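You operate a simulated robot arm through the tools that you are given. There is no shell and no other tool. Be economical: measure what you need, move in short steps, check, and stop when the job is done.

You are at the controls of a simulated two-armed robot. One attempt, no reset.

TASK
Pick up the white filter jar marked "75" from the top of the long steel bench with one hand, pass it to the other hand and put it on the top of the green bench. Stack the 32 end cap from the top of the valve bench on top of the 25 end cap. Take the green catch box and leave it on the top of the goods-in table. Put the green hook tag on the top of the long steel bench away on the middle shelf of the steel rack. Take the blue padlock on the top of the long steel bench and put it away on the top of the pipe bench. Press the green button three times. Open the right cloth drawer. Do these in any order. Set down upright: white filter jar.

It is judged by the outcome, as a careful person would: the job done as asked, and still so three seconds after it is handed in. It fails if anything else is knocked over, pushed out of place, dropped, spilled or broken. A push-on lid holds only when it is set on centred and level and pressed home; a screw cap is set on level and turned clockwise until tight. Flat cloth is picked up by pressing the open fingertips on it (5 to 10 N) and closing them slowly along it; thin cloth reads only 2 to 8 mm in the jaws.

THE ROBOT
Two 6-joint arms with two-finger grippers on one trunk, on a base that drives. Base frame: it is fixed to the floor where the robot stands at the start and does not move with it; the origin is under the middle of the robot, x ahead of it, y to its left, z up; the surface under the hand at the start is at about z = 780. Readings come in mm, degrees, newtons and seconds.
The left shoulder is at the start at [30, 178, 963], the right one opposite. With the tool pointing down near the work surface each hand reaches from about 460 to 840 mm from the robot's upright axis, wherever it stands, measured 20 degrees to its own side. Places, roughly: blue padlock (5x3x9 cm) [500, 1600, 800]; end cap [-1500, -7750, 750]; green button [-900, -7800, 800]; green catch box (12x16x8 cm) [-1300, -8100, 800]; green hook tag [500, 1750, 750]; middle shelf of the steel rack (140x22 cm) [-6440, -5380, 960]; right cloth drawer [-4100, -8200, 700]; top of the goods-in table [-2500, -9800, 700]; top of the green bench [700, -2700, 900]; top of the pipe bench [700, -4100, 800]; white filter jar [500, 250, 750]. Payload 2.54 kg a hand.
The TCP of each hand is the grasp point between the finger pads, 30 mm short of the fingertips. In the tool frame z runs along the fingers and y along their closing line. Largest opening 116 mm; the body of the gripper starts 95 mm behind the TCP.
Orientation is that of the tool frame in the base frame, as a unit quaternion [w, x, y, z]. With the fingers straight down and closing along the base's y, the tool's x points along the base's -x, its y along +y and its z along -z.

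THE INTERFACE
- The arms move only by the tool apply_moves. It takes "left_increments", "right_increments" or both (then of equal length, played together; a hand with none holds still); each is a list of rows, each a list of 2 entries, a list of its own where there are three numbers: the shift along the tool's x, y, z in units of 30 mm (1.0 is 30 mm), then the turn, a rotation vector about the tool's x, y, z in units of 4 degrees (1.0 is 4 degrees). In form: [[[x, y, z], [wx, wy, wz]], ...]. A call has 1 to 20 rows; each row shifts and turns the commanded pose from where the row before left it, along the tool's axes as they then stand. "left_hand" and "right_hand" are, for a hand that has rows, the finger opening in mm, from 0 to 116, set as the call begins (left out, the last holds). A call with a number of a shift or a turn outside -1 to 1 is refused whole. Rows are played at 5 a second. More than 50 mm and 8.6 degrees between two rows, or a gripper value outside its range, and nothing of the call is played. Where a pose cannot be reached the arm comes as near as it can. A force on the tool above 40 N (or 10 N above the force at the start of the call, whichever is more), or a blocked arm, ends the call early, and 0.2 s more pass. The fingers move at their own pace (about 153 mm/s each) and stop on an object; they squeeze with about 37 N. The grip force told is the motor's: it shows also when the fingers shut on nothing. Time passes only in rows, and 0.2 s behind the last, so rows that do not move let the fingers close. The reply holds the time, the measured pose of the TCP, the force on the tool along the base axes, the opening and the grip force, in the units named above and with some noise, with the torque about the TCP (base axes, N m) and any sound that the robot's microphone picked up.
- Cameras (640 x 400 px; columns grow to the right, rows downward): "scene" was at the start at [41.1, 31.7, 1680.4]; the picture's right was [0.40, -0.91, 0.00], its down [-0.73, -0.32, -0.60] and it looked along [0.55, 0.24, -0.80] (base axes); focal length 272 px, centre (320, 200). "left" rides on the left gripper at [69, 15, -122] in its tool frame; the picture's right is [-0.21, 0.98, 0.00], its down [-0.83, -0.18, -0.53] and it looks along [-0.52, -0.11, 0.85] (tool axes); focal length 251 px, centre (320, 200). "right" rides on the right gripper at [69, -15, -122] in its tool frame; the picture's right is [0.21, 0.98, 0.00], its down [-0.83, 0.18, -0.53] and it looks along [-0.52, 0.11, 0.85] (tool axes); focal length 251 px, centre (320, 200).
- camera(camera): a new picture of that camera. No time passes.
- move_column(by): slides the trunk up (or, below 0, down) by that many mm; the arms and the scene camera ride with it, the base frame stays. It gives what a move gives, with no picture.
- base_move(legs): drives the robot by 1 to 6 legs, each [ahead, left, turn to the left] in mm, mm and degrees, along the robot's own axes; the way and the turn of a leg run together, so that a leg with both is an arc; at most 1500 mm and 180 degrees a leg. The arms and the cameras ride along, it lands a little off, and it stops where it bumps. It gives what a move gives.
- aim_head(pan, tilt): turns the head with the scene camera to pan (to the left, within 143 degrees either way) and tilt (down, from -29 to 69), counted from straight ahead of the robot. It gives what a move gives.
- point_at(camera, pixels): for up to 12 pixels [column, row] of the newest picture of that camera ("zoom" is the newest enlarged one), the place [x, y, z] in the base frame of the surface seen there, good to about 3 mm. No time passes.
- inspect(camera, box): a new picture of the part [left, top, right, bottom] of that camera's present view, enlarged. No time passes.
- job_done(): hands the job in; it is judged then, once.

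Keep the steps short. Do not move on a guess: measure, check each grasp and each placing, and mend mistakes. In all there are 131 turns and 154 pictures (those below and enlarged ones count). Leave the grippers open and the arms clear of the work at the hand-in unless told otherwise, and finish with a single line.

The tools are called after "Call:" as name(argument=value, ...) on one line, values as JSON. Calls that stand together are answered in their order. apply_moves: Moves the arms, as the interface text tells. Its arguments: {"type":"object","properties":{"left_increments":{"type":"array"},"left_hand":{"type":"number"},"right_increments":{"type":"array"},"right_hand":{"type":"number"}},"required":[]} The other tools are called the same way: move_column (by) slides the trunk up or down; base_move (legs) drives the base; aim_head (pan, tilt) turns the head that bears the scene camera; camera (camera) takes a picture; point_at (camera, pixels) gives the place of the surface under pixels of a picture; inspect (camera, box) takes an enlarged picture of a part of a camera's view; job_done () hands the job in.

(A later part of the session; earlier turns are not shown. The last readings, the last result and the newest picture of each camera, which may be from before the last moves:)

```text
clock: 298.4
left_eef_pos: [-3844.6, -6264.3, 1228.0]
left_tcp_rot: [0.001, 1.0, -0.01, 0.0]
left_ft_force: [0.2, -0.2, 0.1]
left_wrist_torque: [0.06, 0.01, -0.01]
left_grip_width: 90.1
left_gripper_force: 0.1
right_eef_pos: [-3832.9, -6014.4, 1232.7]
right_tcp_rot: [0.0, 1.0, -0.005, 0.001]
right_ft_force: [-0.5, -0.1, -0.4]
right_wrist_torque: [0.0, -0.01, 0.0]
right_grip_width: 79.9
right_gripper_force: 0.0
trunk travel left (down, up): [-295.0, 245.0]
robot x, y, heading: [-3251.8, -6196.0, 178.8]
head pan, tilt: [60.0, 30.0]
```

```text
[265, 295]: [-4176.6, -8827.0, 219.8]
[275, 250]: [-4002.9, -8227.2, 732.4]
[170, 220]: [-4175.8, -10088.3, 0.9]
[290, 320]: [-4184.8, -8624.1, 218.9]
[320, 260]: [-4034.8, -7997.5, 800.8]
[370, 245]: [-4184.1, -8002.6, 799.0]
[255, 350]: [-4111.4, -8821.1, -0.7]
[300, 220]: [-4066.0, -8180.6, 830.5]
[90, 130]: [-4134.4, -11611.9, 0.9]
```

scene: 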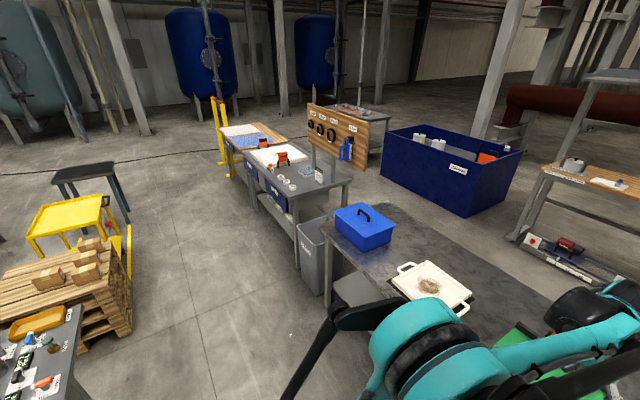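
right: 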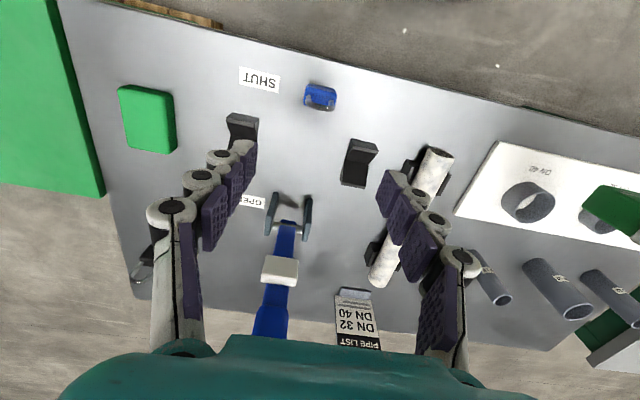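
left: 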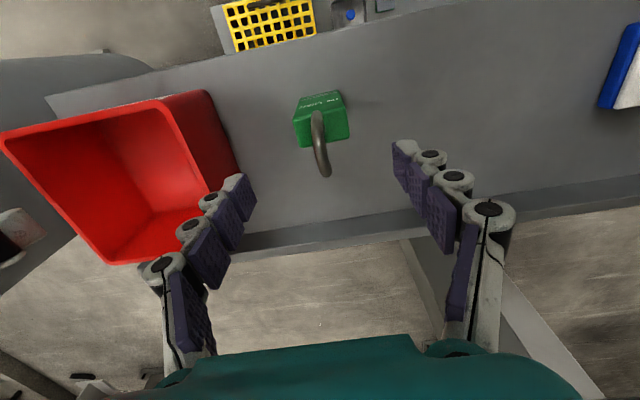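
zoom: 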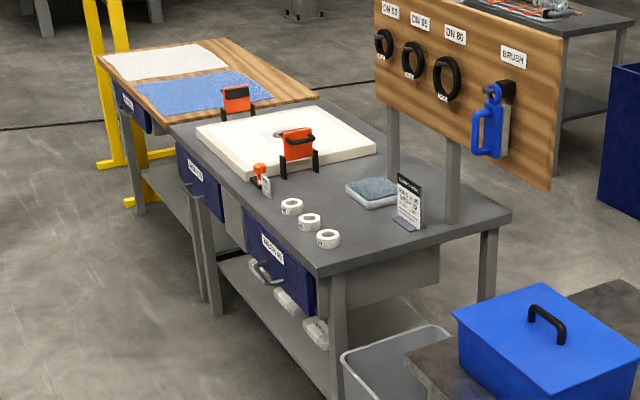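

Right drawer front is at about (-4003,-8227,732). Sidestep in front of it and look.

Call:
base_move(legs=[[30, 1000, 1], [30, 980, 0]])

Call:
aim_head(pan=10, tilt=50)

Call:
camera(camera="scene")

```text
clock: 308.4
left_eef_pos: [-3874.6, -8289.1, 1225.8]
left_tcp_rot: [0.0, 1.0, 0.011, 0.0]
left_ft_force: [-0.5, 0.2, -0.1]
left_wrist_torque: [0.04, -0.02, 0.02]
left_grip_width: 90.2
left_gripper_force: 0.1
right_eef_pos: [-3872.5, -8038.1, 1232.7]
right_tcp_rot: [0.0, 1.0, 0.016, 0.002]
right_ft_force: [-0.6, 0.4, 0.1]
right_wrist_torque: [-0.01, 0.0, 0.0]
right_grip_width: 80.0
right_gripper_force: 0.1
trunk travel left (down, up): [-295.0, 245.0]
robot x, y, heading: [-3286.4, -8194.7, -178.6]
head pan, tilt: [60.0, 30.0]
```

```text
clock: 309.6
left_eef_pos: [-3874.8, -8288.5, 1226.1]
left_tcp_rot: [-0.001, 1.0, 0.01, 0.0]
left_ft_force: [0.4, 0.7, 0.2]
left_wrist_torque: [-0.01, -0.02, -0.03]
left_grip_width: 90.0
left_gripper_force: 0.1
right_eef_pos: [-3871.2, -8036.9, 1232.0]
right_tcp_rot: [0.0, 1.0, 0.017, 0.002]
right_ft_force: [0.5, -0.2, 0.3]
right_wrist_torque: [0.01, 0.01, -0.03]
right_grip_width: 79.8
right_gripper_force: 0.0
trunk travel left (down, up): [-295.0, 245.0]
robot x, y, heading: [-3284.4, -8191.9, -178.7]
head pan, tilt: [10.0, 50.0]
```

```text
79 pictures are left
```

scene: 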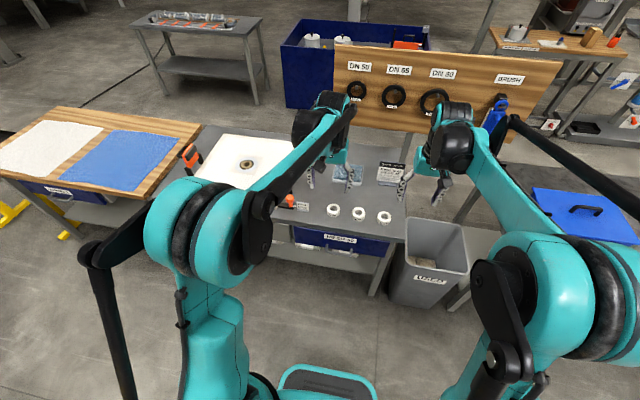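

Call:
inspect(camera="scene", box=[240, 200, 410, 300])

Call:
inspect(camera="scene", box=[0, 140, 200, 260])

Call:
camera(camera="left")

```text
3.76 times, centred on (325, 250) of scene
```

zoom: 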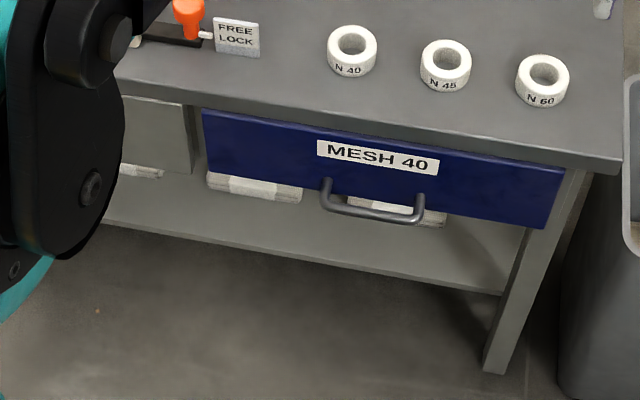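

```text
3.20 times, centred on (100, 200) of scene
```

zoom: 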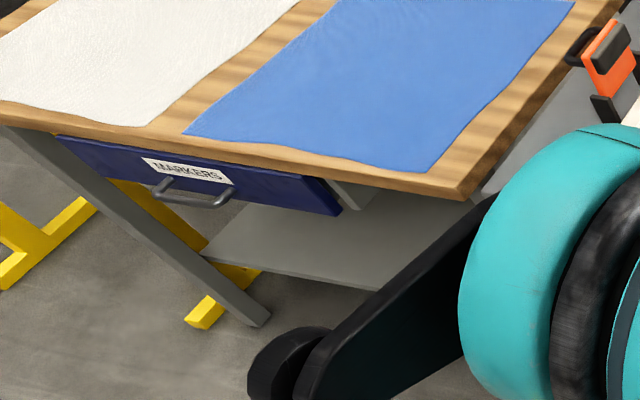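

```text
76 pictures are left
```

left: 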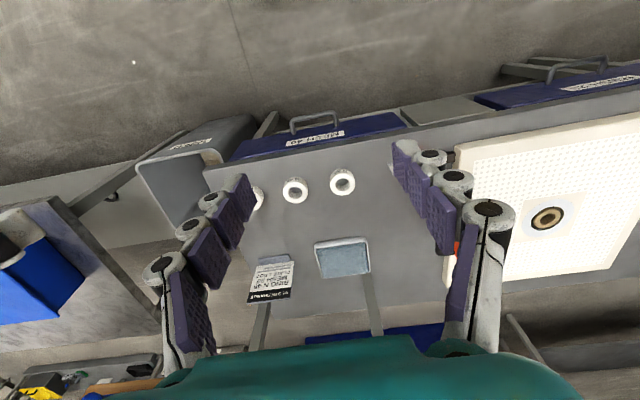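

The right cloth drawer is "MESH 40" with a bow handle. Measure the handle bar and drawer face.

Call:
point_at(camera="left", pixels=[[290, 128], [315, 118], [337, 112], [293, 122], [320, 138], [330, 125], [260, 150], [360, 145], [320, 152], [390, 115]])

Call:
inspect(camera="left", box=[220, 90, 430, 200])

Call:
point_at(camera="scene", pixels=[[327, 248], [325, 240], [345, 256], [313, 250], [350, 252], [300, 240], [340, 246]])

```text
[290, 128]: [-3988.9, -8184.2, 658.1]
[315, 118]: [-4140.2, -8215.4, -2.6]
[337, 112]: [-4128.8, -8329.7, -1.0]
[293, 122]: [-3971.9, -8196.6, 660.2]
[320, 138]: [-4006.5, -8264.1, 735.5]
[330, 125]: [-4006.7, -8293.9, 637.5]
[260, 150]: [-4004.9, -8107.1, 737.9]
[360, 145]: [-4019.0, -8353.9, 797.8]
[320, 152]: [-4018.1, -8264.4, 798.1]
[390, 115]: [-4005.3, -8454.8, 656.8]
```

```text
3.05 times, centred on (325, 145) of left
```

zoom: 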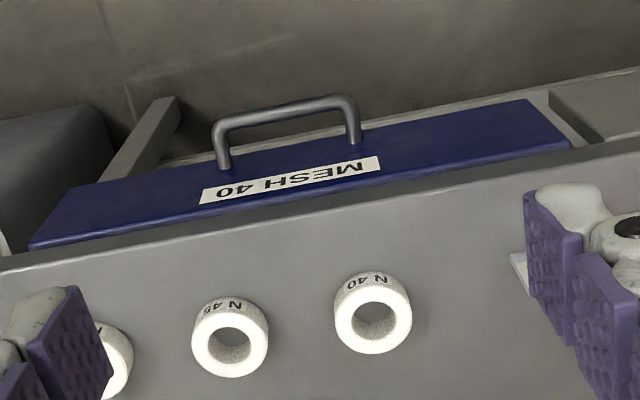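

```text
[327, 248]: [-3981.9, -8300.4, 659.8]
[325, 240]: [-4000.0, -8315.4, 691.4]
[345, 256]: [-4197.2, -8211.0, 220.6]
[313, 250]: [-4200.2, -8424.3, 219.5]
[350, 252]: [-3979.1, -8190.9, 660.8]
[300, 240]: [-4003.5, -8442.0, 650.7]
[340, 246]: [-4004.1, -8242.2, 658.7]
```

Drawer face x≈-4005, handle posts at y −8300/−8190, z≈660. Plan: hook closed fingers behind the bar from above and pull. Lower the column and bring the left hand above the handle.

Call:
move_column(by=-235)

Call:
apply_moves(left_increments=[[[-0.5, -0.72, 0], [0, 0, 0]], [[-0.5, -0.72, 0], [0, 0, 0]], [[-0.5, 0, 0], [0, 0, 0]], [[-0.5, 0, 0], [0, 0, 0]], [[0, 0, 1], [0, 0, 0]], [[0, 0, 1], [0, 0, 0]], [[0, 0, 0], [0, 0, 0]]], left_hand=20)

Call:
camera(camera="left")

Call:
inspect(camera="left", box=[220, 60, 420, 200])

```text
clock: 312.0
left_eef_pos: [-3874.6, -8288.1, 990.9]
left_tcp_rot: [0.0, 1.0, 0.012, 0.0]
left_ft_force: [0.6, -0.3, -1.1]
left_wrist_torque: [0.03, -0.06, -0.02]
left_grip_width: 89.8
left_gripper_force: 0.1
right_eef_pos: [-3871.9, -8036.6, 997.2]
right_tcp_rot: [0.001, 1.0, 0.016, 0.002]
right_ft_force: [0.1, -0.3, 0.4]
right_wrist_torque: [0.03, -0.01, 0.01]
right_grip_width: 79.9
right_gripper_force: 0.1
trunk travel left (down, up): [-60.0, 480.0]
robot x, y, heading: [-3286.3, -8192.3, -178.5]
head pan, tilt: [10.0, 50.0]
```

```text
clock: 313.6
left_eef_pos: [-3934.8, -8246.3, 931.7]
left_tcp_rot: [-0.001, 1.0, 0.011, 0.0]
left_ft_force: [0.2, -0.3, 0.9]
left_wrist_torque: [-0.03, 0.01, -0.02]
left_grip_width: 19.9
left_gripper_force: 0.1
right_eef_pos: [-3872.2, -8037.4, 998.7]
right_tcp_rot: [0.0, 1.0, 0.016, 0.002]
right_ft_force: [0.0, -0.7, 0.2]
right_wrist_torque: [-0.03, -0.02, 0.04]
right_grip_width: 80.2
right_gripper_force: 0.1
trunk travel left (down, up): [-60.0, 480.0]
robot x, y, heading: [-3285.6, -8193.2, -178.7]
head pan, tilt: [10.0, 50.0]
```

```text
74 pictures are left
```

left: 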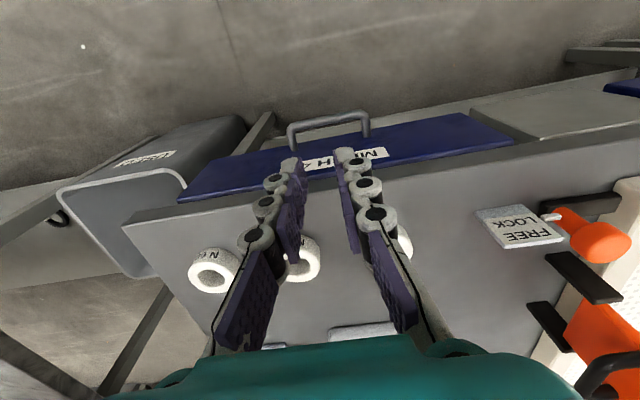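

```text
2.86 times, centred on (320, 130) of left
```

zoom: 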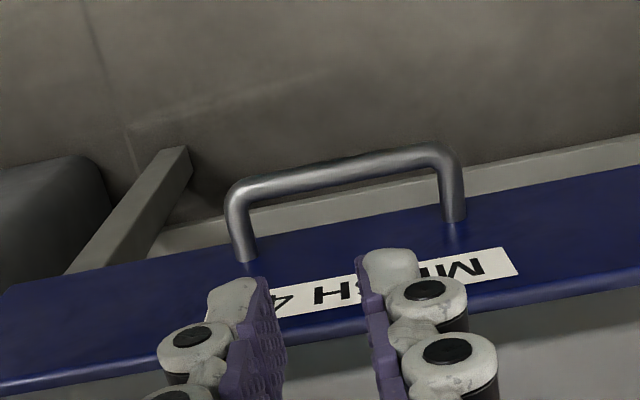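

Call:
point_at(camera="zoom", pixels=[[240, 190], [300, 178], [340, 170], [430, 153], [245, 240], [455, 200], [350, 235], [380, 163], [345, 200]])

```text
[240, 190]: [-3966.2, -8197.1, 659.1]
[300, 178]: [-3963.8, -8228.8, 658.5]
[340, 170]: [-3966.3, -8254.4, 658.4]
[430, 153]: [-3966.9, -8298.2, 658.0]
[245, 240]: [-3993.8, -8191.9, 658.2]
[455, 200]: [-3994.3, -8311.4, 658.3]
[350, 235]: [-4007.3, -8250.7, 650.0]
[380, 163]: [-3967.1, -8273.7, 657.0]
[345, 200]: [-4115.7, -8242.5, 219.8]
```

Bar at x≈-3967, face −4006: a 33 mm gap for 22 mm fingers, centre x=-3990. Position and descend to just above the bar.

Call:
apply_moves(left_increments=[[[-0.9, 0.15, 0], [0, 0, 0.3]], [[-0.93, 0, 0], [0, 0, 0]], [[0, 0, 1], [0, 0, 0]], [[0, 0, 1], [0, 0, 0]], [[0, 0, 1], [0, 0, 0]], [[0, 0, 1], [0, 0, 0]], [[0, 0, 1], [0, 0, 0]], [[0, 0, 1], [0, 0, 0]], [[0, 0, 1], [0, 0, 0]], [[0, 0, 0.5], [0, 0, 0]], [[0, 0, 0], [0, 0, 0]]], left_hand=0)

Call:
camera(camera="left")

```text
clock: 316.0
left_eef_pos: [-3988.0, -8249.9, 707.9]
left_tcp_rot: [0.0, 1.0, 0.002, 0.0]
left_ft_force: [0.3, 0.1, 0.0]
left_wrist_torque: [0.01, 0.01, 0.01]
left_grip_width: 0.0
left_gripper_force: 28.5
right_eef_pos: [-3871.7, -8036.3, 997.4]
right_tcp_rot: [0.0, 1.0, 0.017, 0.002]
right_ft_force: [0.2, -0.4, -0.8]
right_wrist_torque: [-0.01, 0.0, 0.02]
right_grip_width: 80.0
right_gripper_force: 0.1
trunk travel left (down, up): [-60.0, 480.0]
robot x, y, heading: [-3285.8, -8192.4, -178.5]
head pan, tilt: [10.0, 50.0]
```

```text
72 pictures are left
```

left: 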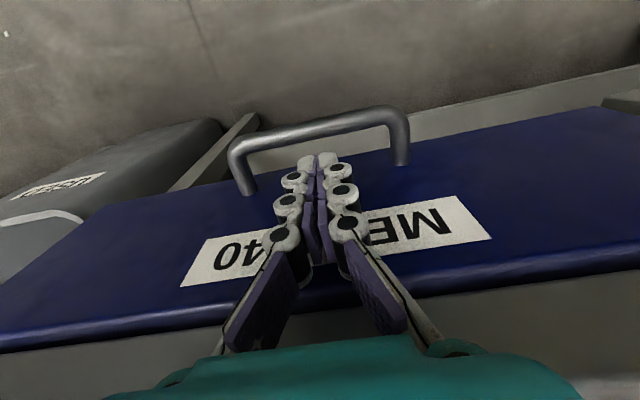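

Fingers sit between the bar and the face. Descend 48 mm gently.

Call:
apply_moves(left_increments=[[[-0.03, 0, 0.4], [0, 0, 0]], [[0, 0, 0.4], [0, 0, 0]], [[0, 0, 0.4], [0, 0, 0]], [[0, 0, 0.4], [0, 0, 0]], [[0, 0, 0], [0, 0, 0]]])

Call:
camera(camera="left")

```text
clock: 316.5
left_eef_pos: [-3989.5, -8251.1, 699.9]
left_tcp_rot: [0.0, 1.0, 0.001, -0.004]
left_ft_force: [8.1, 0.2, 24.0]
left_wrist_torque: [0.04, 1.43, -0.12]
left_grip_width: 0.0
left_gripper_force: 29.0
right_eef_pos: [-3869.6, -8037.6, 999.0]
right_tcp_rot: [0.0, 1.0, 0.016, 0.001]
right_ft_force: [-0.2, 0.1, -0.4]
right_wrist_torque: [0.01, -0.01, -0.02]
right_grip_width: 79.9
right_gripper_force: 0.1
trunk travel left (down, up): [-60.0, 480.0]
robot x, y, heading: [-3282.6, -8193.0, -178.6]
head pan, tilt: [10.0, 50.0]
stopped in row 2 (left hand): the force on the tool passed its limit at 61 N (the readings are from after the stop); the commanded pose is now the measured one
```

```text
71 pictures are left
```

left: 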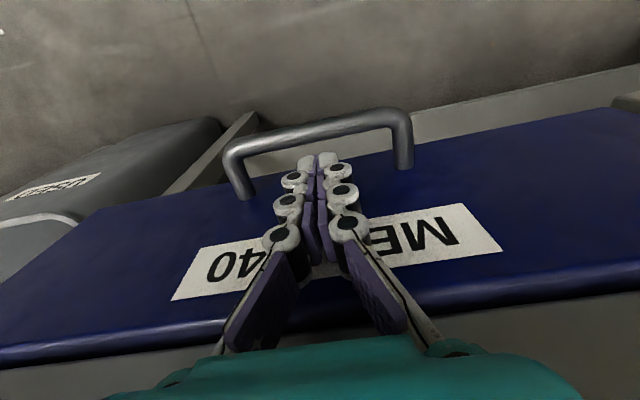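

The palm touched the bench-top edge (contact at x≈−4017). I rise 40 mm, tilt the hand 20° so the palm leans away from the bench, and re-align.

Call:
apply_moves(left_increments=[[[0, 0, -0.67], [0, 0, 0]], [[0, 0, -0.67], [0, 0, 0]], [[0, 0, 0], [0, -1, 0]], [[0, 0, 0], [0, -1, 0]], [[0, 0, 0], [0, -1, 0]], [[0, 0, 0], [0, -1, 0]], [[0, 0, 0], [0, -1, 0]], [[0.53, 0, 0.035], [0, 0, 0]], [[0.53, 0, 0.035], [0, 0, 0]], [[0, 0, 0], [0, 0, 0]]])

Call:
camera(camera="left")

```text
clock: 318.7
left_eef_pos: [-3961.7, -8252.7, 725.7]
left_tcp_rot: [0.0, 0.984, 0.002, -0.176]
left_ft_force: [0.8, 0.0, 0.1]
left_wrist_torque: [0.0, 0.04, 0.0]
left_grip_width: 0.3
left_gripper_force: 28.4
right_eef_pos: [-3872.9, -8037.2, 996.2]
right_tcp_rot: [-0.001, 1.0, 0.017, 0.002]
right_ft_force: [0.7, 0.4, -0.3]
right_wrist_torque: [0.01, 0.0, -0.01]
right_grip_width: 80.1
right_gripper_force: 0.1
trunk travel left (down, up): [-60.0, 480.0]
robot x, y, heading: [-3283.3, -8193.8, -178.7]
head pan, tilt: [10.0, 50.0]
```

```text
70 pictures are left
```

left: 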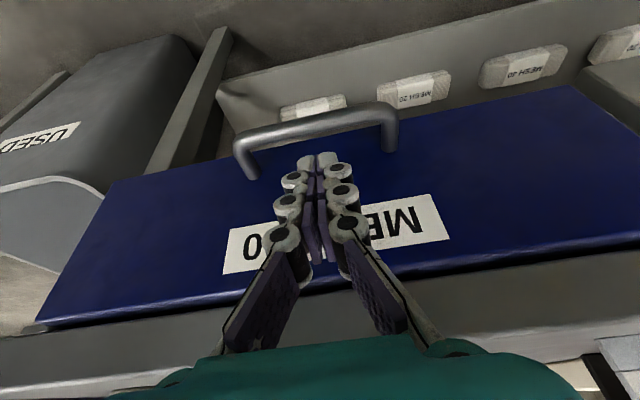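

Call:
point_at(camera="left", pixels=[[270, 136], [345, 122], [310, 121], [330, 133], [250, 175], [220, 190], [440, 140]])

```text
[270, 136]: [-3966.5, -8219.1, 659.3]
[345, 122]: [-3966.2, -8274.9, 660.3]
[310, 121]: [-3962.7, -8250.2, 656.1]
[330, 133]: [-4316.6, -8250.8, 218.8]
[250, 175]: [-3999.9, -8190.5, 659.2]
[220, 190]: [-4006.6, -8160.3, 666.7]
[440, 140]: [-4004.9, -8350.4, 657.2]
```

Bar confirmed. Advance 58 mm along the tilted fingers.

Call:
apply_moves(left_increments=[[[-0.03, 0, 0.4], [0, 0, 0]], [[0, 0, 0.4], [0, 0, 0]], [[0, 0, 0.4], [0, 0, 0]], [[0, 0, 0.4], [0, 0, 0]], [[0, 0, 0.33], [0, 0, 0]], [[0, 0, 0], [0, 0, 0]]])

Call:
camera(camera="left")

```text
clock: 320.1
left_eef_pos: [-3984.7, -8251.1, 668.8]
left_tcp_rot: [0.0, 0.984, 0.0, -0.176]
left_ft_force: [-0.4, 0.3, -0.4]
left_wrist_torque: [-0.02, -0.01, 0.01]
left_grip_width: 0.0
left_gripper_force: 28.6
right_eef_pos: [-3872.8, -8037.5, 996.6]
right_tcp_rot: [0.0, 1.0, 0.017, 0.001]
right_ft_force: [0.2, 0.3, -0.2]
right_wrist_torque: [0.01, -0.03, 0.02]
right_grip_width: 80.0
right_gripper_force: 0.0
trunk travel left (down, up): [-60.0, 480.0]
robot x, y, heading: [-3285.8, -8192.3, -178.7]
head pan, tilt: [10.0, 50.0]
```

```text
69 pictures are left
```

left: 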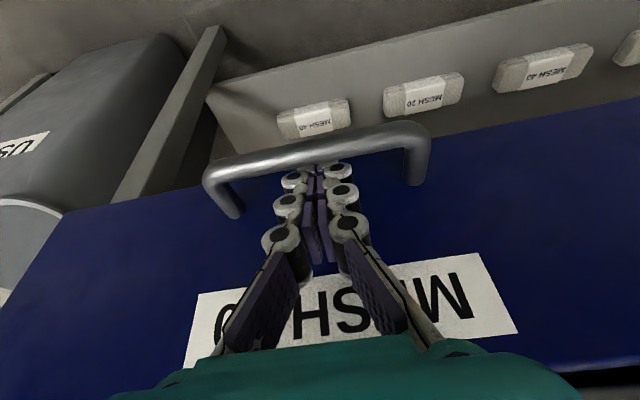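

Hooked. Pull 100 mm toward the robot.

Call:
apply_moves(left_increments=[[[0.4, 0, -0.15], [0, 0, 0]], [[0.47, 0, -0.173], [0, 0, 0]], [[0.47, 0, -0.173], [0, 0, 0]], [[0.47, 0, -0.173], [0, 0, 0]], [[0.47, 0, -0.173], [0, 0, 0]], [[0.47, 0, -0.173], [0, 0, 0]], [[0.47, 0, -0.173], [0, 0, 0]], [[0, 0, 0], [0, 0, 0]]])

Call:
camera(camera="left")

```text
clock: 321.9
left_eef_pos: [-3880.4, -8251.3, 670.2]
left_tcp_rot: [0.0, 0.984, 0.002, -0.176]
left_ft_force: [-0.2, 0.2, 0.2]
left_wrist_torque: [0.01, 0.01, 0.02]
left_grip_width: 0.2
left_gripper_force: 28.1
right_eef_pos: [-3871.9, -8036.6, 996.5]
right_tcp_rot: [0.0, 1.0, 0.017, 0.002]
right_ft_force: [-0.8, 0.0, 0.4]
right_wrist_torque: [0.0, -0.03, 0.01]
right_grip_width: 79.9
right_gripper_force: 0.1
trunk travel left (down, up): [-60.0, 480.0]
robot x, y, heading: [-3287.2, -8192.7, -178.5]
head pan, tilt: [10.0, 50.0]
```

```text
68 pictures are left
```

left: 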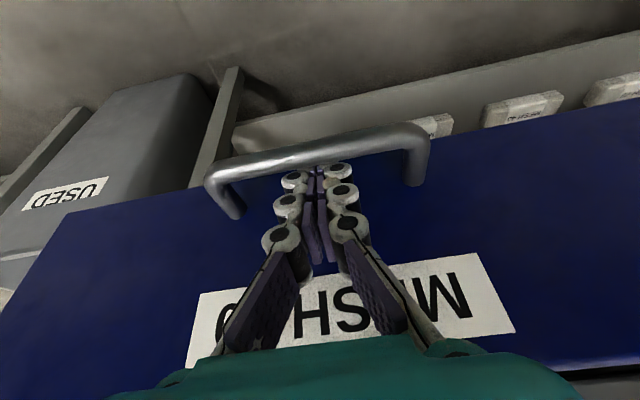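

The drawer follows. Pull another 120 mm.

Call:
apply_moves(left_increments=[[[0.47, 0, -0.173], [0, 0, 0]], [[0.47, 0, -0.173], [0, 0, 0]], [[0.47, 0, -0.173], [0, 0, 0]], [[0.47, 0, -0.173], [0, 0, 0]], [[0.47, 0, -0.173], [0, 0, 0]], [[0.47, 0, -0.173], [0, 0, 0]], [[0.47, 0, -0.173], [0, 0, 0]], [[0.47, 0, -0.173], [0, 0, 0]], [[0, 0, 0], [0, 0, 0]]])

Call:
camera(camera="scene")

```text
clock: 323.9
left_eef_pos: [-3803.6, -8237.7, 709.2]
left_tcp_rot: [0.0, 0.985, 0.001, -0.174]
left_ft_force: [-0.3, 0.3, 0.1]
left_wrist_torque: [0.01, 0.04, 0.0]
left_grip_width: 0.1
left_gripper_force: 28.8
left hand out of reach, approached as far as the arm can: row 3, 4, 5, 6, 7, 8
right_eef_pos: [-3871.8, -8037.2, 996.3]
right_tcp_rot: [0.0, 1.0, 0.016, 0.001]
right_ft_force: [0.1, -0.2, -0.2]
right_wrist_torque: [0.02, 0.02, 0.02]
right_grip_width: 79.9
right_gripper_force: 0.0
trunk travel left (down, up): [-60.0, 480.0]
robot x, y, heading: [-3283.7, -8195.5, -178.7]
head pan, tilt: [10.0, 50.0]
```

```text
67 pictures are left
```

scene: 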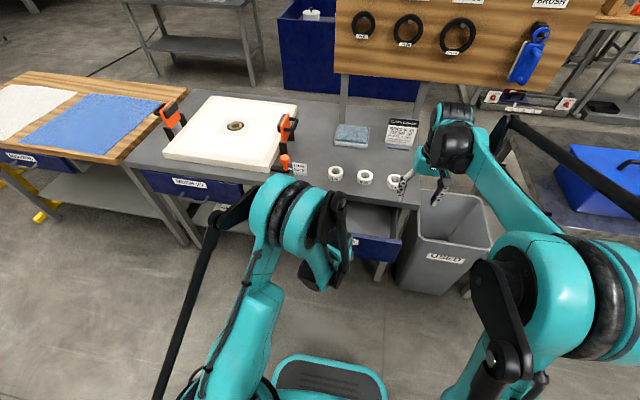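

The hand ran out of reach and rose off; measure how far it is open.

Call:
camera(camera="left")

Call:
point_at(camera="left", pixels=[[320, 150], [270, 160], [345, 140], [200, 250], [450, 200]])

```text
66 pictures are left
```

left: 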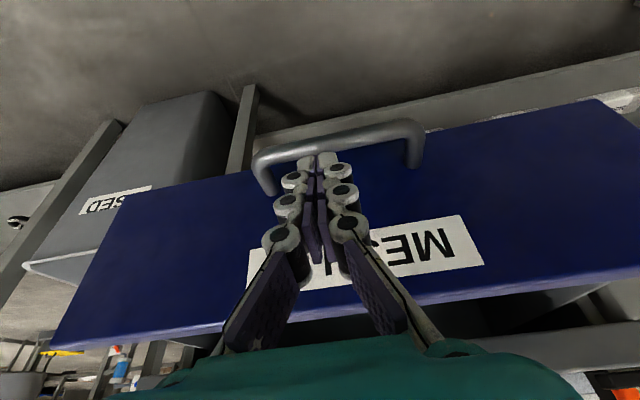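

```text
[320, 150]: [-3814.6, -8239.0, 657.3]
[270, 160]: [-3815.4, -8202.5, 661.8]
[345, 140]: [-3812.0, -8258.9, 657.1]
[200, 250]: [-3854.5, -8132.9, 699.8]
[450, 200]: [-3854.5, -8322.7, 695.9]
```

Open 152 mm so far; I want more. Check room behind me first.

Call:
aim_head(pan=140, tilt=55)

Call:
camera(camera="scene")

Call:
point_at(camera="scene", pixels=[[320, 100], [320, 150], [320, 200], [250, 150], [400, 150], [400, 200], [450, 150], [250, 100], [200, 150], [500, 150]])

```text
clock: 326.0
left_eef_pos: [-3804.5, -8237.1, 709.0]
left_tcp_rot: [0.001, 0.985, 0.001, -0.174]
left_ft_force: [0.9, -0.8, 0.3]
left_wrist_torque: [-0.02, 0.01, -0.02]
left_grip_width: 0.0
left_gripper_force: 28.9
right_eef_pos: [-3872.7, -8036.4, 996.8]
right_tcp_rot: [0.001, 1.0, 0.016, 0.001]
right_ft_force: [-0.4, 0.7, 1.1]
right_wrist_torque: [0.03, 0.04, 0.0]
right_grip_width: 79.7
right_gripper_force: 0.1
trunk travel left (down, up): [-60.0, 480.0]
robot x, y, heading: [-3282.4, -8193.5, -178.5]
head pan, tilt: [140.0, 55.0]
```

```text
65 pictures are left
```

scene: 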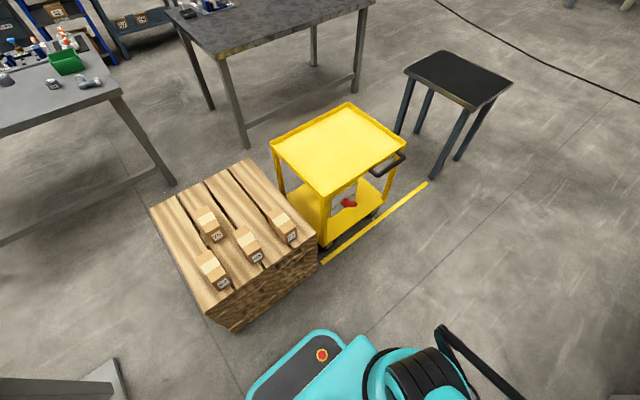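

```text
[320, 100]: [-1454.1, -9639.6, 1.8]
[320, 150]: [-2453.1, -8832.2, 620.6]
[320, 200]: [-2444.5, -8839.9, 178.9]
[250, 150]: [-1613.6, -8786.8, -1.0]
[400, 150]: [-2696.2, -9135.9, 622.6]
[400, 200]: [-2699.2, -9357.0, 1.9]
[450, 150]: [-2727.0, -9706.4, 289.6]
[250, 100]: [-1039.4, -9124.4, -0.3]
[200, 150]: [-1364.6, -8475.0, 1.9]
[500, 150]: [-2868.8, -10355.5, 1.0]
```

Call:
point_at(camera="scene", pixels=[[318, 240], [318, 262], [280, 290], [232, 330], [208, 310], [460, 80], [440, 65], [500, 85], [465, 100], [355, 345]])

Call:
inspect(camera="scene", box=[350, 20, 560, 160])

```text
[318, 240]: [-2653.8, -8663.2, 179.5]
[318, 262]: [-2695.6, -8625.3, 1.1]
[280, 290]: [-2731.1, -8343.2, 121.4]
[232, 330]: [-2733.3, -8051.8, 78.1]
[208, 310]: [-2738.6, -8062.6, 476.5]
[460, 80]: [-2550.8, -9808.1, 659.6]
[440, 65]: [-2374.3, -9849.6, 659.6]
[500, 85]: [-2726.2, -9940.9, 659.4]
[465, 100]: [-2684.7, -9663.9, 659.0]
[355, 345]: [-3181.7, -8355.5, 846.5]
```

```text
2.86 times, centred on (455, 90) of scene
```

zoom: 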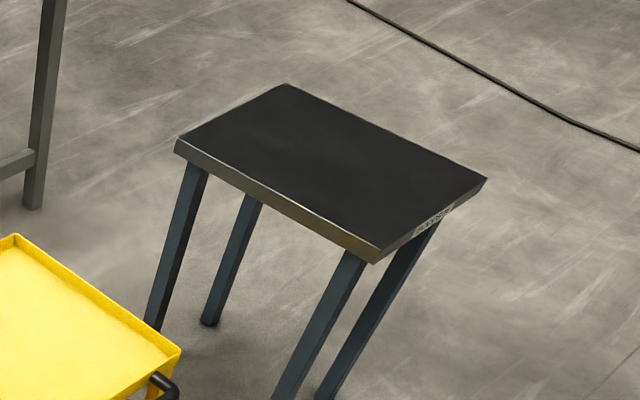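

Goods-in table identified (black top, z≈660). Pallet face is x≈-2738, so I can back 150 mm safely; then reach the hand forward again over the handle.

Call:
base_move(legs=[[-150, 0, -1.3]])

Call:
aim_head(pan=10, tilt=50)

Call:
apply_moves(left_increments=[[[-0.85, 0.1, 0.21], [0, 0, 0]], [[-0.85, 0.1, 0.21], [0, 0, 0]], [[-0.85, 0.1, 0.21], [0, 0, 0]], [[-0.85, 0, 0.21], [0, 0, 0]], [[-0.8, 0, 0.15], [0, 0, 0]], [[0, 0, 0], [0, 0, 0]]])

Call:
camera(camera="left")

Call:
point_at(camera="left", pixels=[[320, 140], [270, 150], [345, 130], [200, 250], [450, 200]])

```text
clock: 327.4
left_eef_pos: [-3654.0, -8225.8, 709.8]
left_tcp_rot: [-0.001, 0.984, -0.008, -0.176]
left_ft_force: [0.6, 0.0, -0.9]
left_wrist_torque: [-0.01, -0.02, -0.04]
left_grip_width: 0.0
left_gripper_force: 28.2
right_eef_pos: [-3719.0, -8024.0, 998.2]
right_tcp_rot: [0.0, 1.0, 0.006, 0.002]
right_ft_force: [0.3, 0.6, -0.5]
right_wrist_torque: [0.0, 0.05, 0.02]
right_grip_width: 80.0
right_gripper_force: 0.0
trunk travel left (down, up): [-60.0, 480.0]
robot x, y, heading: [-3134.7, -8192.1, -180.0]
head pan, tilt: [140.0, 55.0]
```

```text
clock: 329.5
left_eef_pos: [-3655.9, -8226.1, 709.9]
left_tcp_rot: [-0.002, 0.985, -0.008, -0.174]
left_ft_force: [0.4, -0.7, -0.6]
left_wrist_torque: [0.0, 0.02, 0.01]
left_grip_width: 0.0
left_gripper_force: 28.7
right_eef_pos: [-3718.4, -8023.4, 997.2]
right_tcp_rot: [0.0, 1.0, 0.006, 0.002]
right_ft_force: [0.8, -0.2, 0.4]
right_wrist_torque: [-0.02, -0.02, 0.01]
right_grip_width: 80.1
right_gripper_force: 0.0
trunk travel left (down, up): [-60.0, 480.0]
robot x, y, heading: [-3135.6, -8194.9, -179.9]
head pan, tilt: [10.0, 50.0]
```

```text
clock: 330.9
left_eef_pos: [-3785.7, -8230.8, 724.7]
left_tcp_rot: [-0.001, 0.984, -0.008, -0.175]
left_ft_force: [0.6, -0.2, -0.4]
left_wrist_torque: [0.0, 0.01, 0.01]
left_grip_width: 0.0
left_gripper_force: 29.3
right_eef_pos: [-3719.9, -8023.8, 996.9]
right_tcp_rot: [0.001, 1.0, 0.006, 0.002]
right_ft_force: [-0.2, -0.6, -0.2]
right_wrist_torque: [-0.03, -0.01, 0.01]
right_grip_width: 80.1
right_gripper_force: 0.1
trunk travel left (down, up): [-60.0, 480.0]
robot x, y, heading: [-3140.6, -8194.3, -179.7]
head pan, tilt: [10.0, 50.0]
```

```text
63 pictures are left
```

left: 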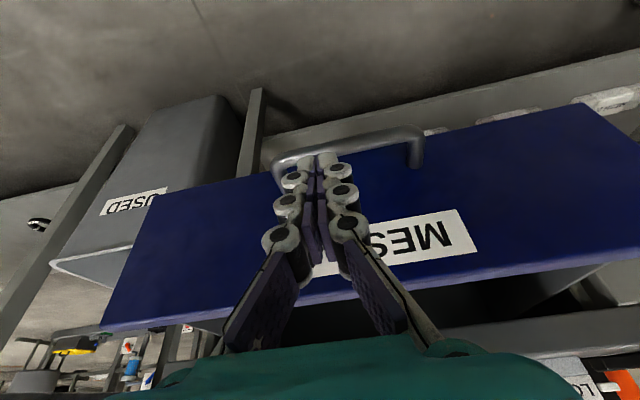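

```text
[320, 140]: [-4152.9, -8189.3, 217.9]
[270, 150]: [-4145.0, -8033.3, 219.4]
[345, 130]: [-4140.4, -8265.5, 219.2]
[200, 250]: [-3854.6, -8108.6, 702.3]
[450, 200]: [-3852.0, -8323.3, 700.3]
```

Shift 24 mm further in and 18 mm in y, then descend along the fingers behind the bar.

Call:
apply_moves(left_increments=[[[-0.76, 0.6, 0.25], [0, 0, 0]], [[0, 0, 0.4], [0, 0, 0]], [[0, 0, 0.4], [0, 0, 0]], [[0, 0, 0.4], [0, 0, 0]], [[0, 0, 0.4], [0, 0, 0]], [[0, 0, 0.33], [0, 0, 0]], [[0, 0, 0], [0, 0, 0]]])

Call:
camera(camera="left")

```text
clock: 332.5
left_eef_pos: [-3827.6, -8248.7, 670.6]
left_tcp_rot: [-0.001, 0.985, -0.009, -0.175]
left_ft_force: [0.2, 0.3, -0.6]
left_wrist_torque: [0.01, 0.01, 0.01]
left_grip_width: 0.1
left_gripper_force: 28.4
right_eef_pos: [-3719.5, -8023.4, 996.1]
right_tcp_rot: [-0.001, 1.0, 0.005, 0.002]
right_ft_force: [-0.3, 0.4, -0.7]
right_wrist_torque: [-0.01, -0.02, 0.0]
right_grip_width: 80.0
right_gripper_force: 0.0
trunk travel left (down, up): [-60.0, 480.0]
robot x, y, heading: [-3138.9, -8191.7, -179.7]
head pan, tilt: [10.0, 50.0]
```

```text
62 pictures are left
```

left: 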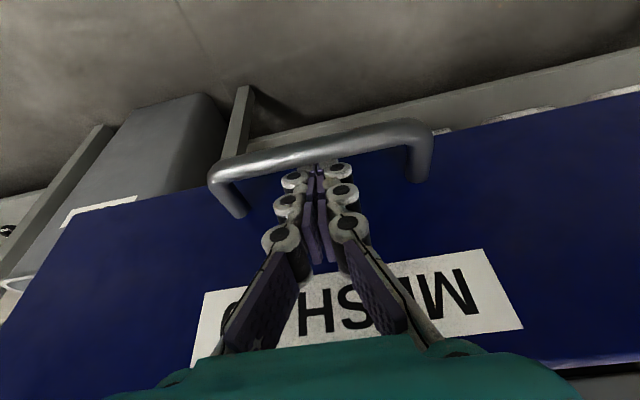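

Hooked again (rel 690). Pull 120 mm.

Call:
apply_moves(left_increments=[[[0.3, 0, -0.11], [0, 0, 0]], [[0.47, 0, -0.173], [0, 0, 0]], [[0.47, 0, -0.173], [0, 0, 0]], [[0.47, 0, -0.173], [0, 0, 0]], [[0.47, 0, -0.173], [0, 0, 0]], [[0.47, 0, -0.173], [0, 0, 0]], [[0.47, 0, -0.173], [0, 0, 0]], [[0.47, 0, -0.173], [0, 0, 0]], [[0, 0, 0], [0, 0, 0]]])

Call:
camera(camera="left")

Call:
point_at(camera="left", pixels=[[270, 155], [345, 138], [150, 250], [450, 200]])

```text
clock: 334.5
left_eef_pos: [-3715.7, -8251.6, 671.3]
left_tcp_rot: [-0.002, 0.985, -0.009, -0.175]
left_ft_force: [0.6, 0.5, -0.3]
left_wrist_torque: [0.0, -0.02, -0.01]
left_grip_width: 0.0
left_gripper_force: 28.9
right_eef_pos: [-3719.3, -8023.2, 997.1]
right_tcp_rot: [0.0, 1.0, 0.006, 0.002]
right_ft_force: [-0.4, 0.4, 0.5]
right_wrist_torque: [-0.04, -0.01, 0.02]
right_grip_width: 80.0
right_gripper_force: 0.1
trunk travel left (down, up): [-60.0, 480.0]
robot x, y, heading: [-3135.6, -8191.1, -179.7]
head pan, tilt: [10.0, 50.0]
```

```text
61 pictures are left
```

left: 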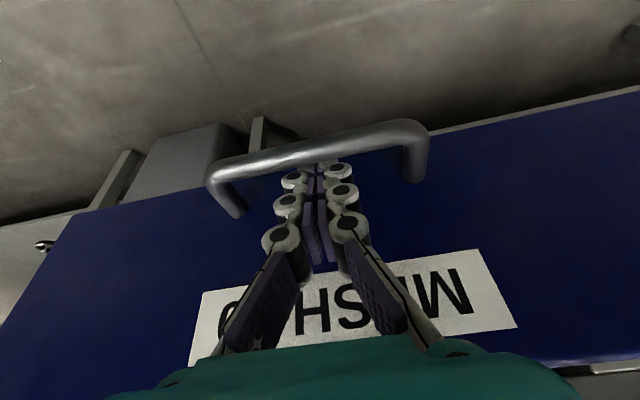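

```text
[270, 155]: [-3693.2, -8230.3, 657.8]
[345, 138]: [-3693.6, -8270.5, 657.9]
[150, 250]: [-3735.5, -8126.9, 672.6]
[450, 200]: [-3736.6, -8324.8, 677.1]
```

Open ~272 mm. Test for a bit more with the arm (force-limited).

Call:
apply_moves(left_increments=[[[0.31, 0, -0.115], [0, 0, 0]], [[0.31, 0, -0.115], [0, 0, 0]], [[0.31, 0, -0.115], [0, 0, 0]], [[0, 0, 0], [0, 0, 0]]])

Call:
camera(camera="left")

Call:
point_at(camera="left", pixels=[[270, 155], [345, 138], [150, 250], [450, 200]])

```text
clock: 334.9
left_eef_pos: [-3712.5, -8250.9, 673.3]
left_tcp_rot: [-0.001, 0.983, -0.009, -0.184]
left_ft_force: [-8.1, 1.2, -0.8]
left_wrist_torque: [0.03, 0.16, 0.04]
left_grip_width: 0.2
left_gripper_force: 28.7
right_eef_pos: [-3719.7, -8022.4, 997.4]
right_tcp_rot: [-0.001, 1.0, 0.006, 0.003]
right_ft_force: [1.1, 0.2, -0.3]
right_wrist_torque: [-0.01, 0.09, 0.01]
right_grip_width: 80.1
right_gripper_force: 0.1
trunk travel left (down, up): [-60.0, 480.0]
robot x, y, heading: [-3139.9, -8192.0, -179.5]
head pan, tilt: [10.0, 50.0]
stopped in row 2 (left hand): the force on the tool passed its limit at 51 N (the readings are from after the stop); the commanded pose is now the measured one
```

```text
60 pictures are left
```

left: 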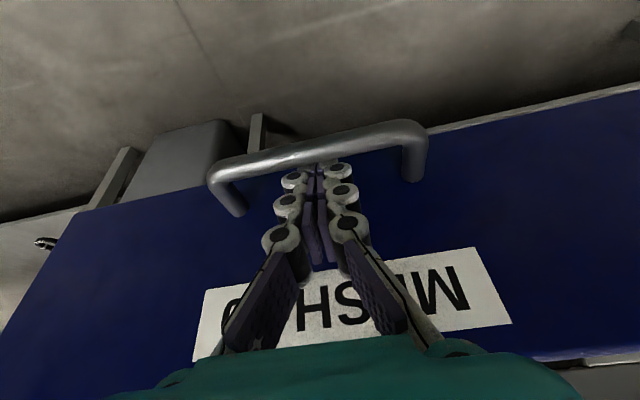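

```text
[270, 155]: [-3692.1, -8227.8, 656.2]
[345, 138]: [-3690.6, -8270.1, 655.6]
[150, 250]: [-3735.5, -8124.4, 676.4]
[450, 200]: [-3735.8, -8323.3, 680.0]
```

Hit the end stop: fully open. Withdraw the hand upward, untilt, and raise the column.

Call:
apply_moves(left_increments=[[[-0.15, 0, 0], [0, 0, 0]], [[0, 0, -0.6], [0, 0, 0]], [[0, 0, -0.8], [0, 0, 0]], [[0, 0, -1], [0, 0, 0]], [[0, 0, -1], [0, 1, 0]], [[0, 0, -1], [0, 1, 0]], [[0, 0, -1], [0, 1, 0]], [[0, 0, -1], [0, 1, 0]], [[0, 0, -1], [0, 1.0, 0]], [[0, 0, -1], [0, 0.2, 0]], [[0, 0, 0], [0, 0, 0]]])

Call:
camera(camera="scene")

```text
clock: 337.4
left_eef_pos: [-3654.1, -8254.0, 916.9]
left_tcp_rot: [0.0, 1.0, -0.008, 0.0]
left_ft_force: [0.4, -0.6, -0.5]
left_wrist_torque: [0.01, -0.01, 0.0]
left_grip_width: 0.0
left_gripper_force: 28.3
right_eef_pos: [-3720.2, -8023.3, 995.3]
right_tcp_rot: [0.0, 1.0, 0.006, 0.002]
right_ft_force: [-0.5, 0.6, 0.6]
right_wrist_torque: [-0.04, -0.06, 0.01]
right_grip_width: 80.1
right_gripper_force: 0.1
trunk travel left (down, up): [-60.0, 480.0]
robot x, y, heading: [-3136.5, -8189.1, -179.7]
head pan, tilt: [10.0, 50.0]
```

```text
59 pictures are left
```

scene: 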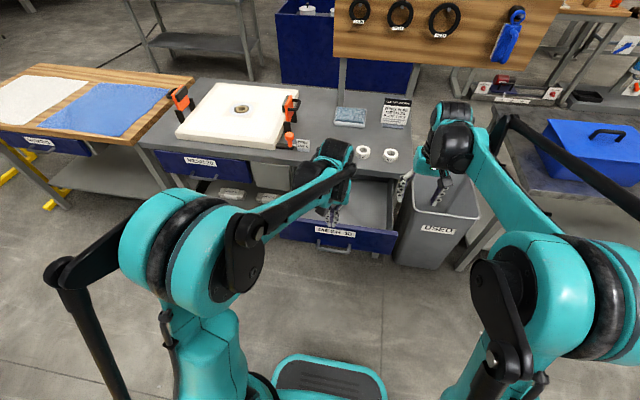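

Drawer is open. Raise column, then drive north around, and to the west side of the valve bench.

Call:
move_column(by=150)

Call:
base_move(legs=[[60, -300, 0], [0, -1500, 0], [-1150, 0, 0]])

Call:
aim_head(pan=120, tilt=35)

Call:
camera(camera="scene")

```text
clock: 339.1
left_eef_pos: [-3654.2, -8253.2, 1067.0]
left_tcp_rot: [0.0, 1.0, -0.009, -0.002]
left_ft_force: [-0.9, 0.7, 0.4]
left_wrist_torque: [0.01, -0.04, -0.06]
left_grip_width: 0.0
left_gripper_force: 29.0
right_eef_pos: [-3719.4, -8023.2, 1147.5]
right_tcp_rot: [0.0, 1.0, 0.006, 0.001]
right_ft_force: [-0.6, -1.0, 0.1]
right_wrist_torque: [0.0, -0.02, -0.03]
right_grip_width: 80.2
right_gripper_force: 0.0
trunk travel left (down, up): [-210.0, 330.0]
robot x, y, heading: [-3137.7, -8192.7, -179.6]
head pan, tilt: [10.0, 50.0]
```

```text
clock: 353.5
left_eef_pos: [-2578.6, -6474.3, 1067.5]
left_tcp_rot: [0.0, 1.0, 0.014, -0.002]
left_ft_force: [-0.7, 0.6, -0.5]
left_wrist_torque: [0.02, 0.03, -0.02]
left_grip_width: 0.0
left_gripper_force: 28.7
right_eef_pos: [-2653.6, -6247.0, 1147.5]
right_tcp_rot: [0.0, 1.0, 0.027, 0.002]
right_ft_force: [0.2, -1.2, 0.1]
right_wrist_torque: [0.0, 0.01, 0.0]
right_grip_width: 80.2
right_gripper_force: 0.1
trunk travel left (down, up): [-210.0, 330.0]
robot x, y, heading: [-2065.8, -6387.5, -177.4]
head pan, tilt: [10.0, 50.0]
```

```text
clock: 355.4
left_eef_pos: [-2578.7, -6472.8, 1067.5]
left_tcp_rot: [0.0, 1.0, 0.015, -0.001]
left_ft_force: [0.2, -0.4, -0.1]
left_wrist_torque: [0.01, -0.01, 0.03]
left_grip_width: 0.0
left_gripper_force: 28.2
right_eef_pos: [-2654.4, -6246.5, 1145.2]
right_tcp_rot: [0.0, 1.0, 0.028, 0.002]
right_ft_force: [-0.8, -0.2, 0.1]
right_wrist_torque: [0.0, -0.01, -0.03]
right_grip_width: 80.0
right_gripper_force: 0.2
trunk travel left (down, up): [-210.0, 330.0]
robot x, y, heading: [-2063.6, -6386.0, -177.1]
head pan, tilt: [120.0, 35.0]
```

```text
58 pictures are left
```

scene: 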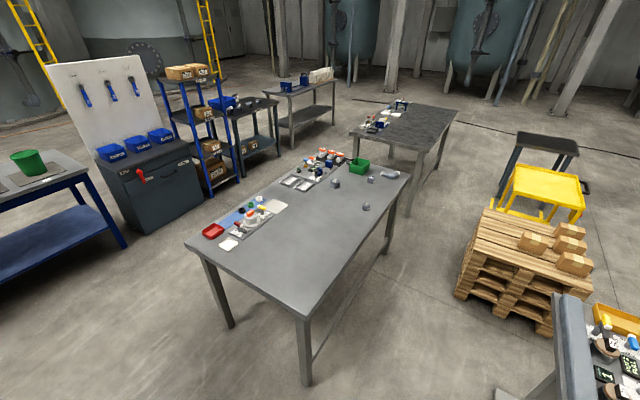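

Call:
inspect(camera="scene", box=[190, 130, 430, 270])

Call:
point_at(camera="zoom", pixels=[[455, 85], [390, 130], [475, 200], [530, 110], [480, 205], [400, 140], [560, 115], [300, 380], [600, 135], [150, 200], [300, 200], [365, 70]])

```text
2.67 times, centred on (310, 200) of scene
```

zoom: 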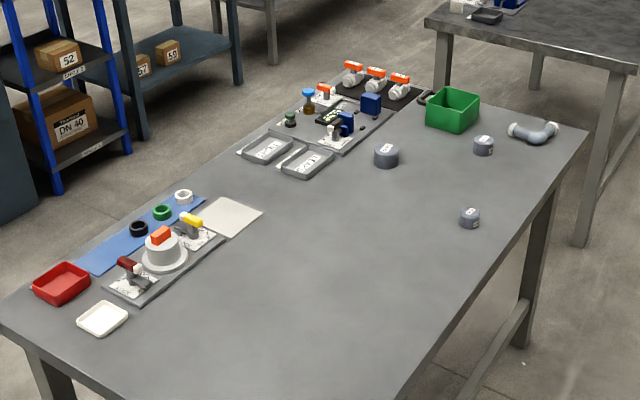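

```text
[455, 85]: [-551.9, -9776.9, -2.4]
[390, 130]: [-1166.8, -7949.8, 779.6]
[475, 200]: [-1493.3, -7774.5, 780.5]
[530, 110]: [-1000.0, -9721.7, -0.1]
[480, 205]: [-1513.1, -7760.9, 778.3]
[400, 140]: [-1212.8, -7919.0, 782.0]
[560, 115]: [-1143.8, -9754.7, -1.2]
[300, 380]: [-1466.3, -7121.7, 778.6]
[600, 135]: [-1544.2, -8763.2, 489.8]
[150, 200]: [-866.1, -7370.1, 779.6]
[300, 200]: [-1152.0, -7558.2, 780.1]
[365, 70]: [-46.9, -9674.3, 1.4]
```

Three grey caps, box and pipe elbow at the south-west part of the bench. Turn to face east and sidestep to them.

Call:
base_move(legs=[[0, 0, 177], [0, -1350, 0]])

Call:
aim_head(pan=0, tilt=50)

Call:
camera(camera="scene")

```text
clock: 369.0
left_eef_pos: [-1690.9, -7711.0, 1068.7]
left_tcp_rot: [0.001, 0.067, 0.998, 0.001]
left_ft_force: [-0.2, -1.5, 0.2]
left_wrist_torque: [0.05, -0.01, 0.0]
left_grip_width: 0.1
left_gripper_force: 28.1
right_eef_pos: [-1653.5, -7946.0, 1147.6]
right_tcp_rot: [-0.002, 0.055, 0.999, 0.0]
right_ft_force: [0.0, -0.5, 0.2]
right_wrist_torque: [0.02, -0.01, 0.01]
right_grip_width: 80.0
right_gripper_force: 0.1
trunk travel left (down, up): [-210.0, 330.0]
robot x, y, heading: [-2211.0, -7704.3, -6.7]
head pan, tilt: [120.0, 35.0]
```

```text
clock: 371.0
left_eef_pos: [-1690.5, -7710.3, 1067.7]
left_tcp_rot: [0.0, 0.067, 0.998, 0.0]
left_ft_force: [1.0, -0.5, -0.3]
left_wrist_torque: [-0.02, 0.01, 0.02]
left_grip_width: 0.0
left_gripper_force: 28.2
right_eef_pos: [-1652.3, -7945.4, 1146.9]
right_tcp_rot: [-0.002, 0.054, 0.999, 0.0]
right_ft_force: [0.2, 0.4, -0.2]
right_wrist_torque: [-0.03, -0.01, 0.04]
right_grip_width: 80.0
right_gripper_force: 0.0
trunk travel left (down, up): [-210.0, 330.0]
robot x, y, heading: [-2212.4, -7712.1, -6.6]
head pan, tilt: [0.0, 50.0]
```

```text
56 pictures are left
```

scene: 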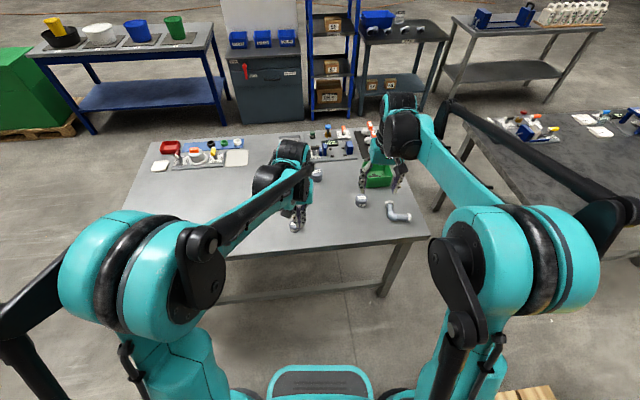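

Call:
inspect(camera="scene", box=[260, 120, 430, 240])

Call:
camera(camera="right")

Call:
camera(camera="left")

```text
3.33 times, centred on (345, 180) of scene
```

zoom: 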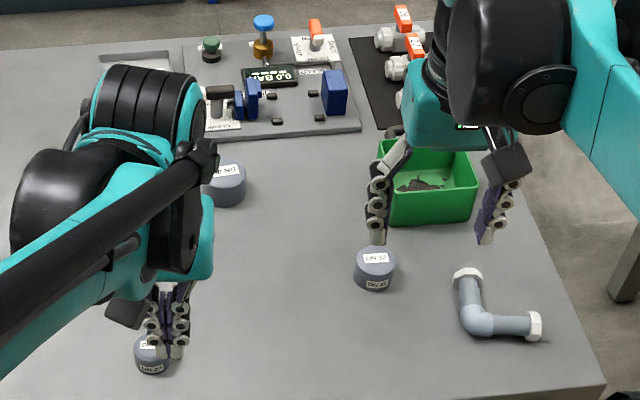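

```text
54 pictures are left
```

right: 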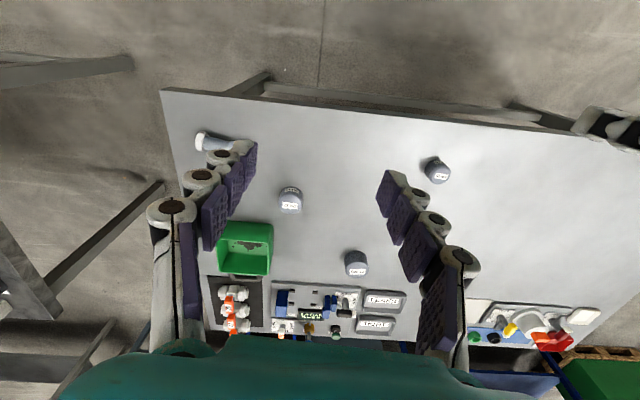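

```text
53 pictures are left
```

left: 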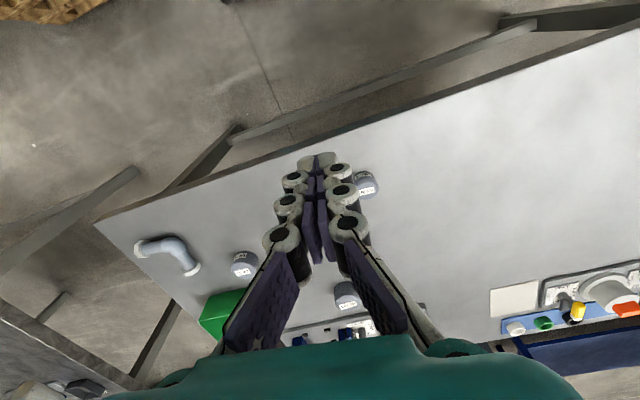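

Call:
inspect(camera="right", box=[260, 140, 470, 290])

Call:
point_at(camera="right", pixels=[[291, 193], [434, 165], [352, 257], [290, 203], [437, 178], [355, 270], [222, 225], [270, 226], [270, 270], [244, 265], [222, 268], [336, 330]])

Call:
inspect(camera="right", box=[190, 210, 410, 350])

```text
2.67 times, centred on (365, 215) of right
```

zoom: 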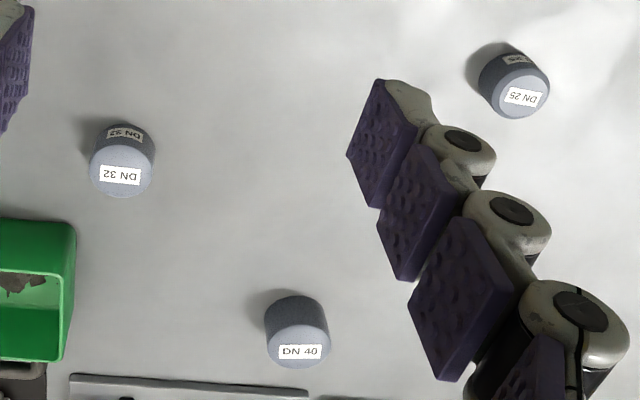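

```text
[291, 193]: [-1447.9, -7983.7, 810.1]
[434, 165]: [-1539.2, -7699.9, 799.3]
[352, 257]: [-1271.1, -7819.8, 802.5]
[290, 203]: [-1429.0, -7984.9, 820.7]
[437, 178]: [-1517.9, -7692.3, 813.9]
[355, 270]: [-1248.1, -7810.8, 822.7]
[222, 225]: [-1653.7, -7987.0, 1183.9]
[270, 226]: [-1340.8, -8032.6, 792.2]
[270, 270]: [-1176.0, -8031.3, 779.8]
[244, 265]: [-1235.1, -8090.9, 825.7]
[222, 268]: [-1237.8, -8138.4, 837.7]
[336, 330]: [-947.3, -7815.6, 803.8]
```

```text
2.86 times, centred on (300, 280) of right
```

zoom: 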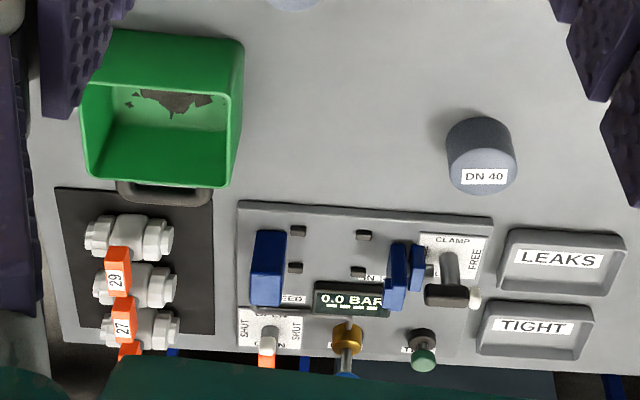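

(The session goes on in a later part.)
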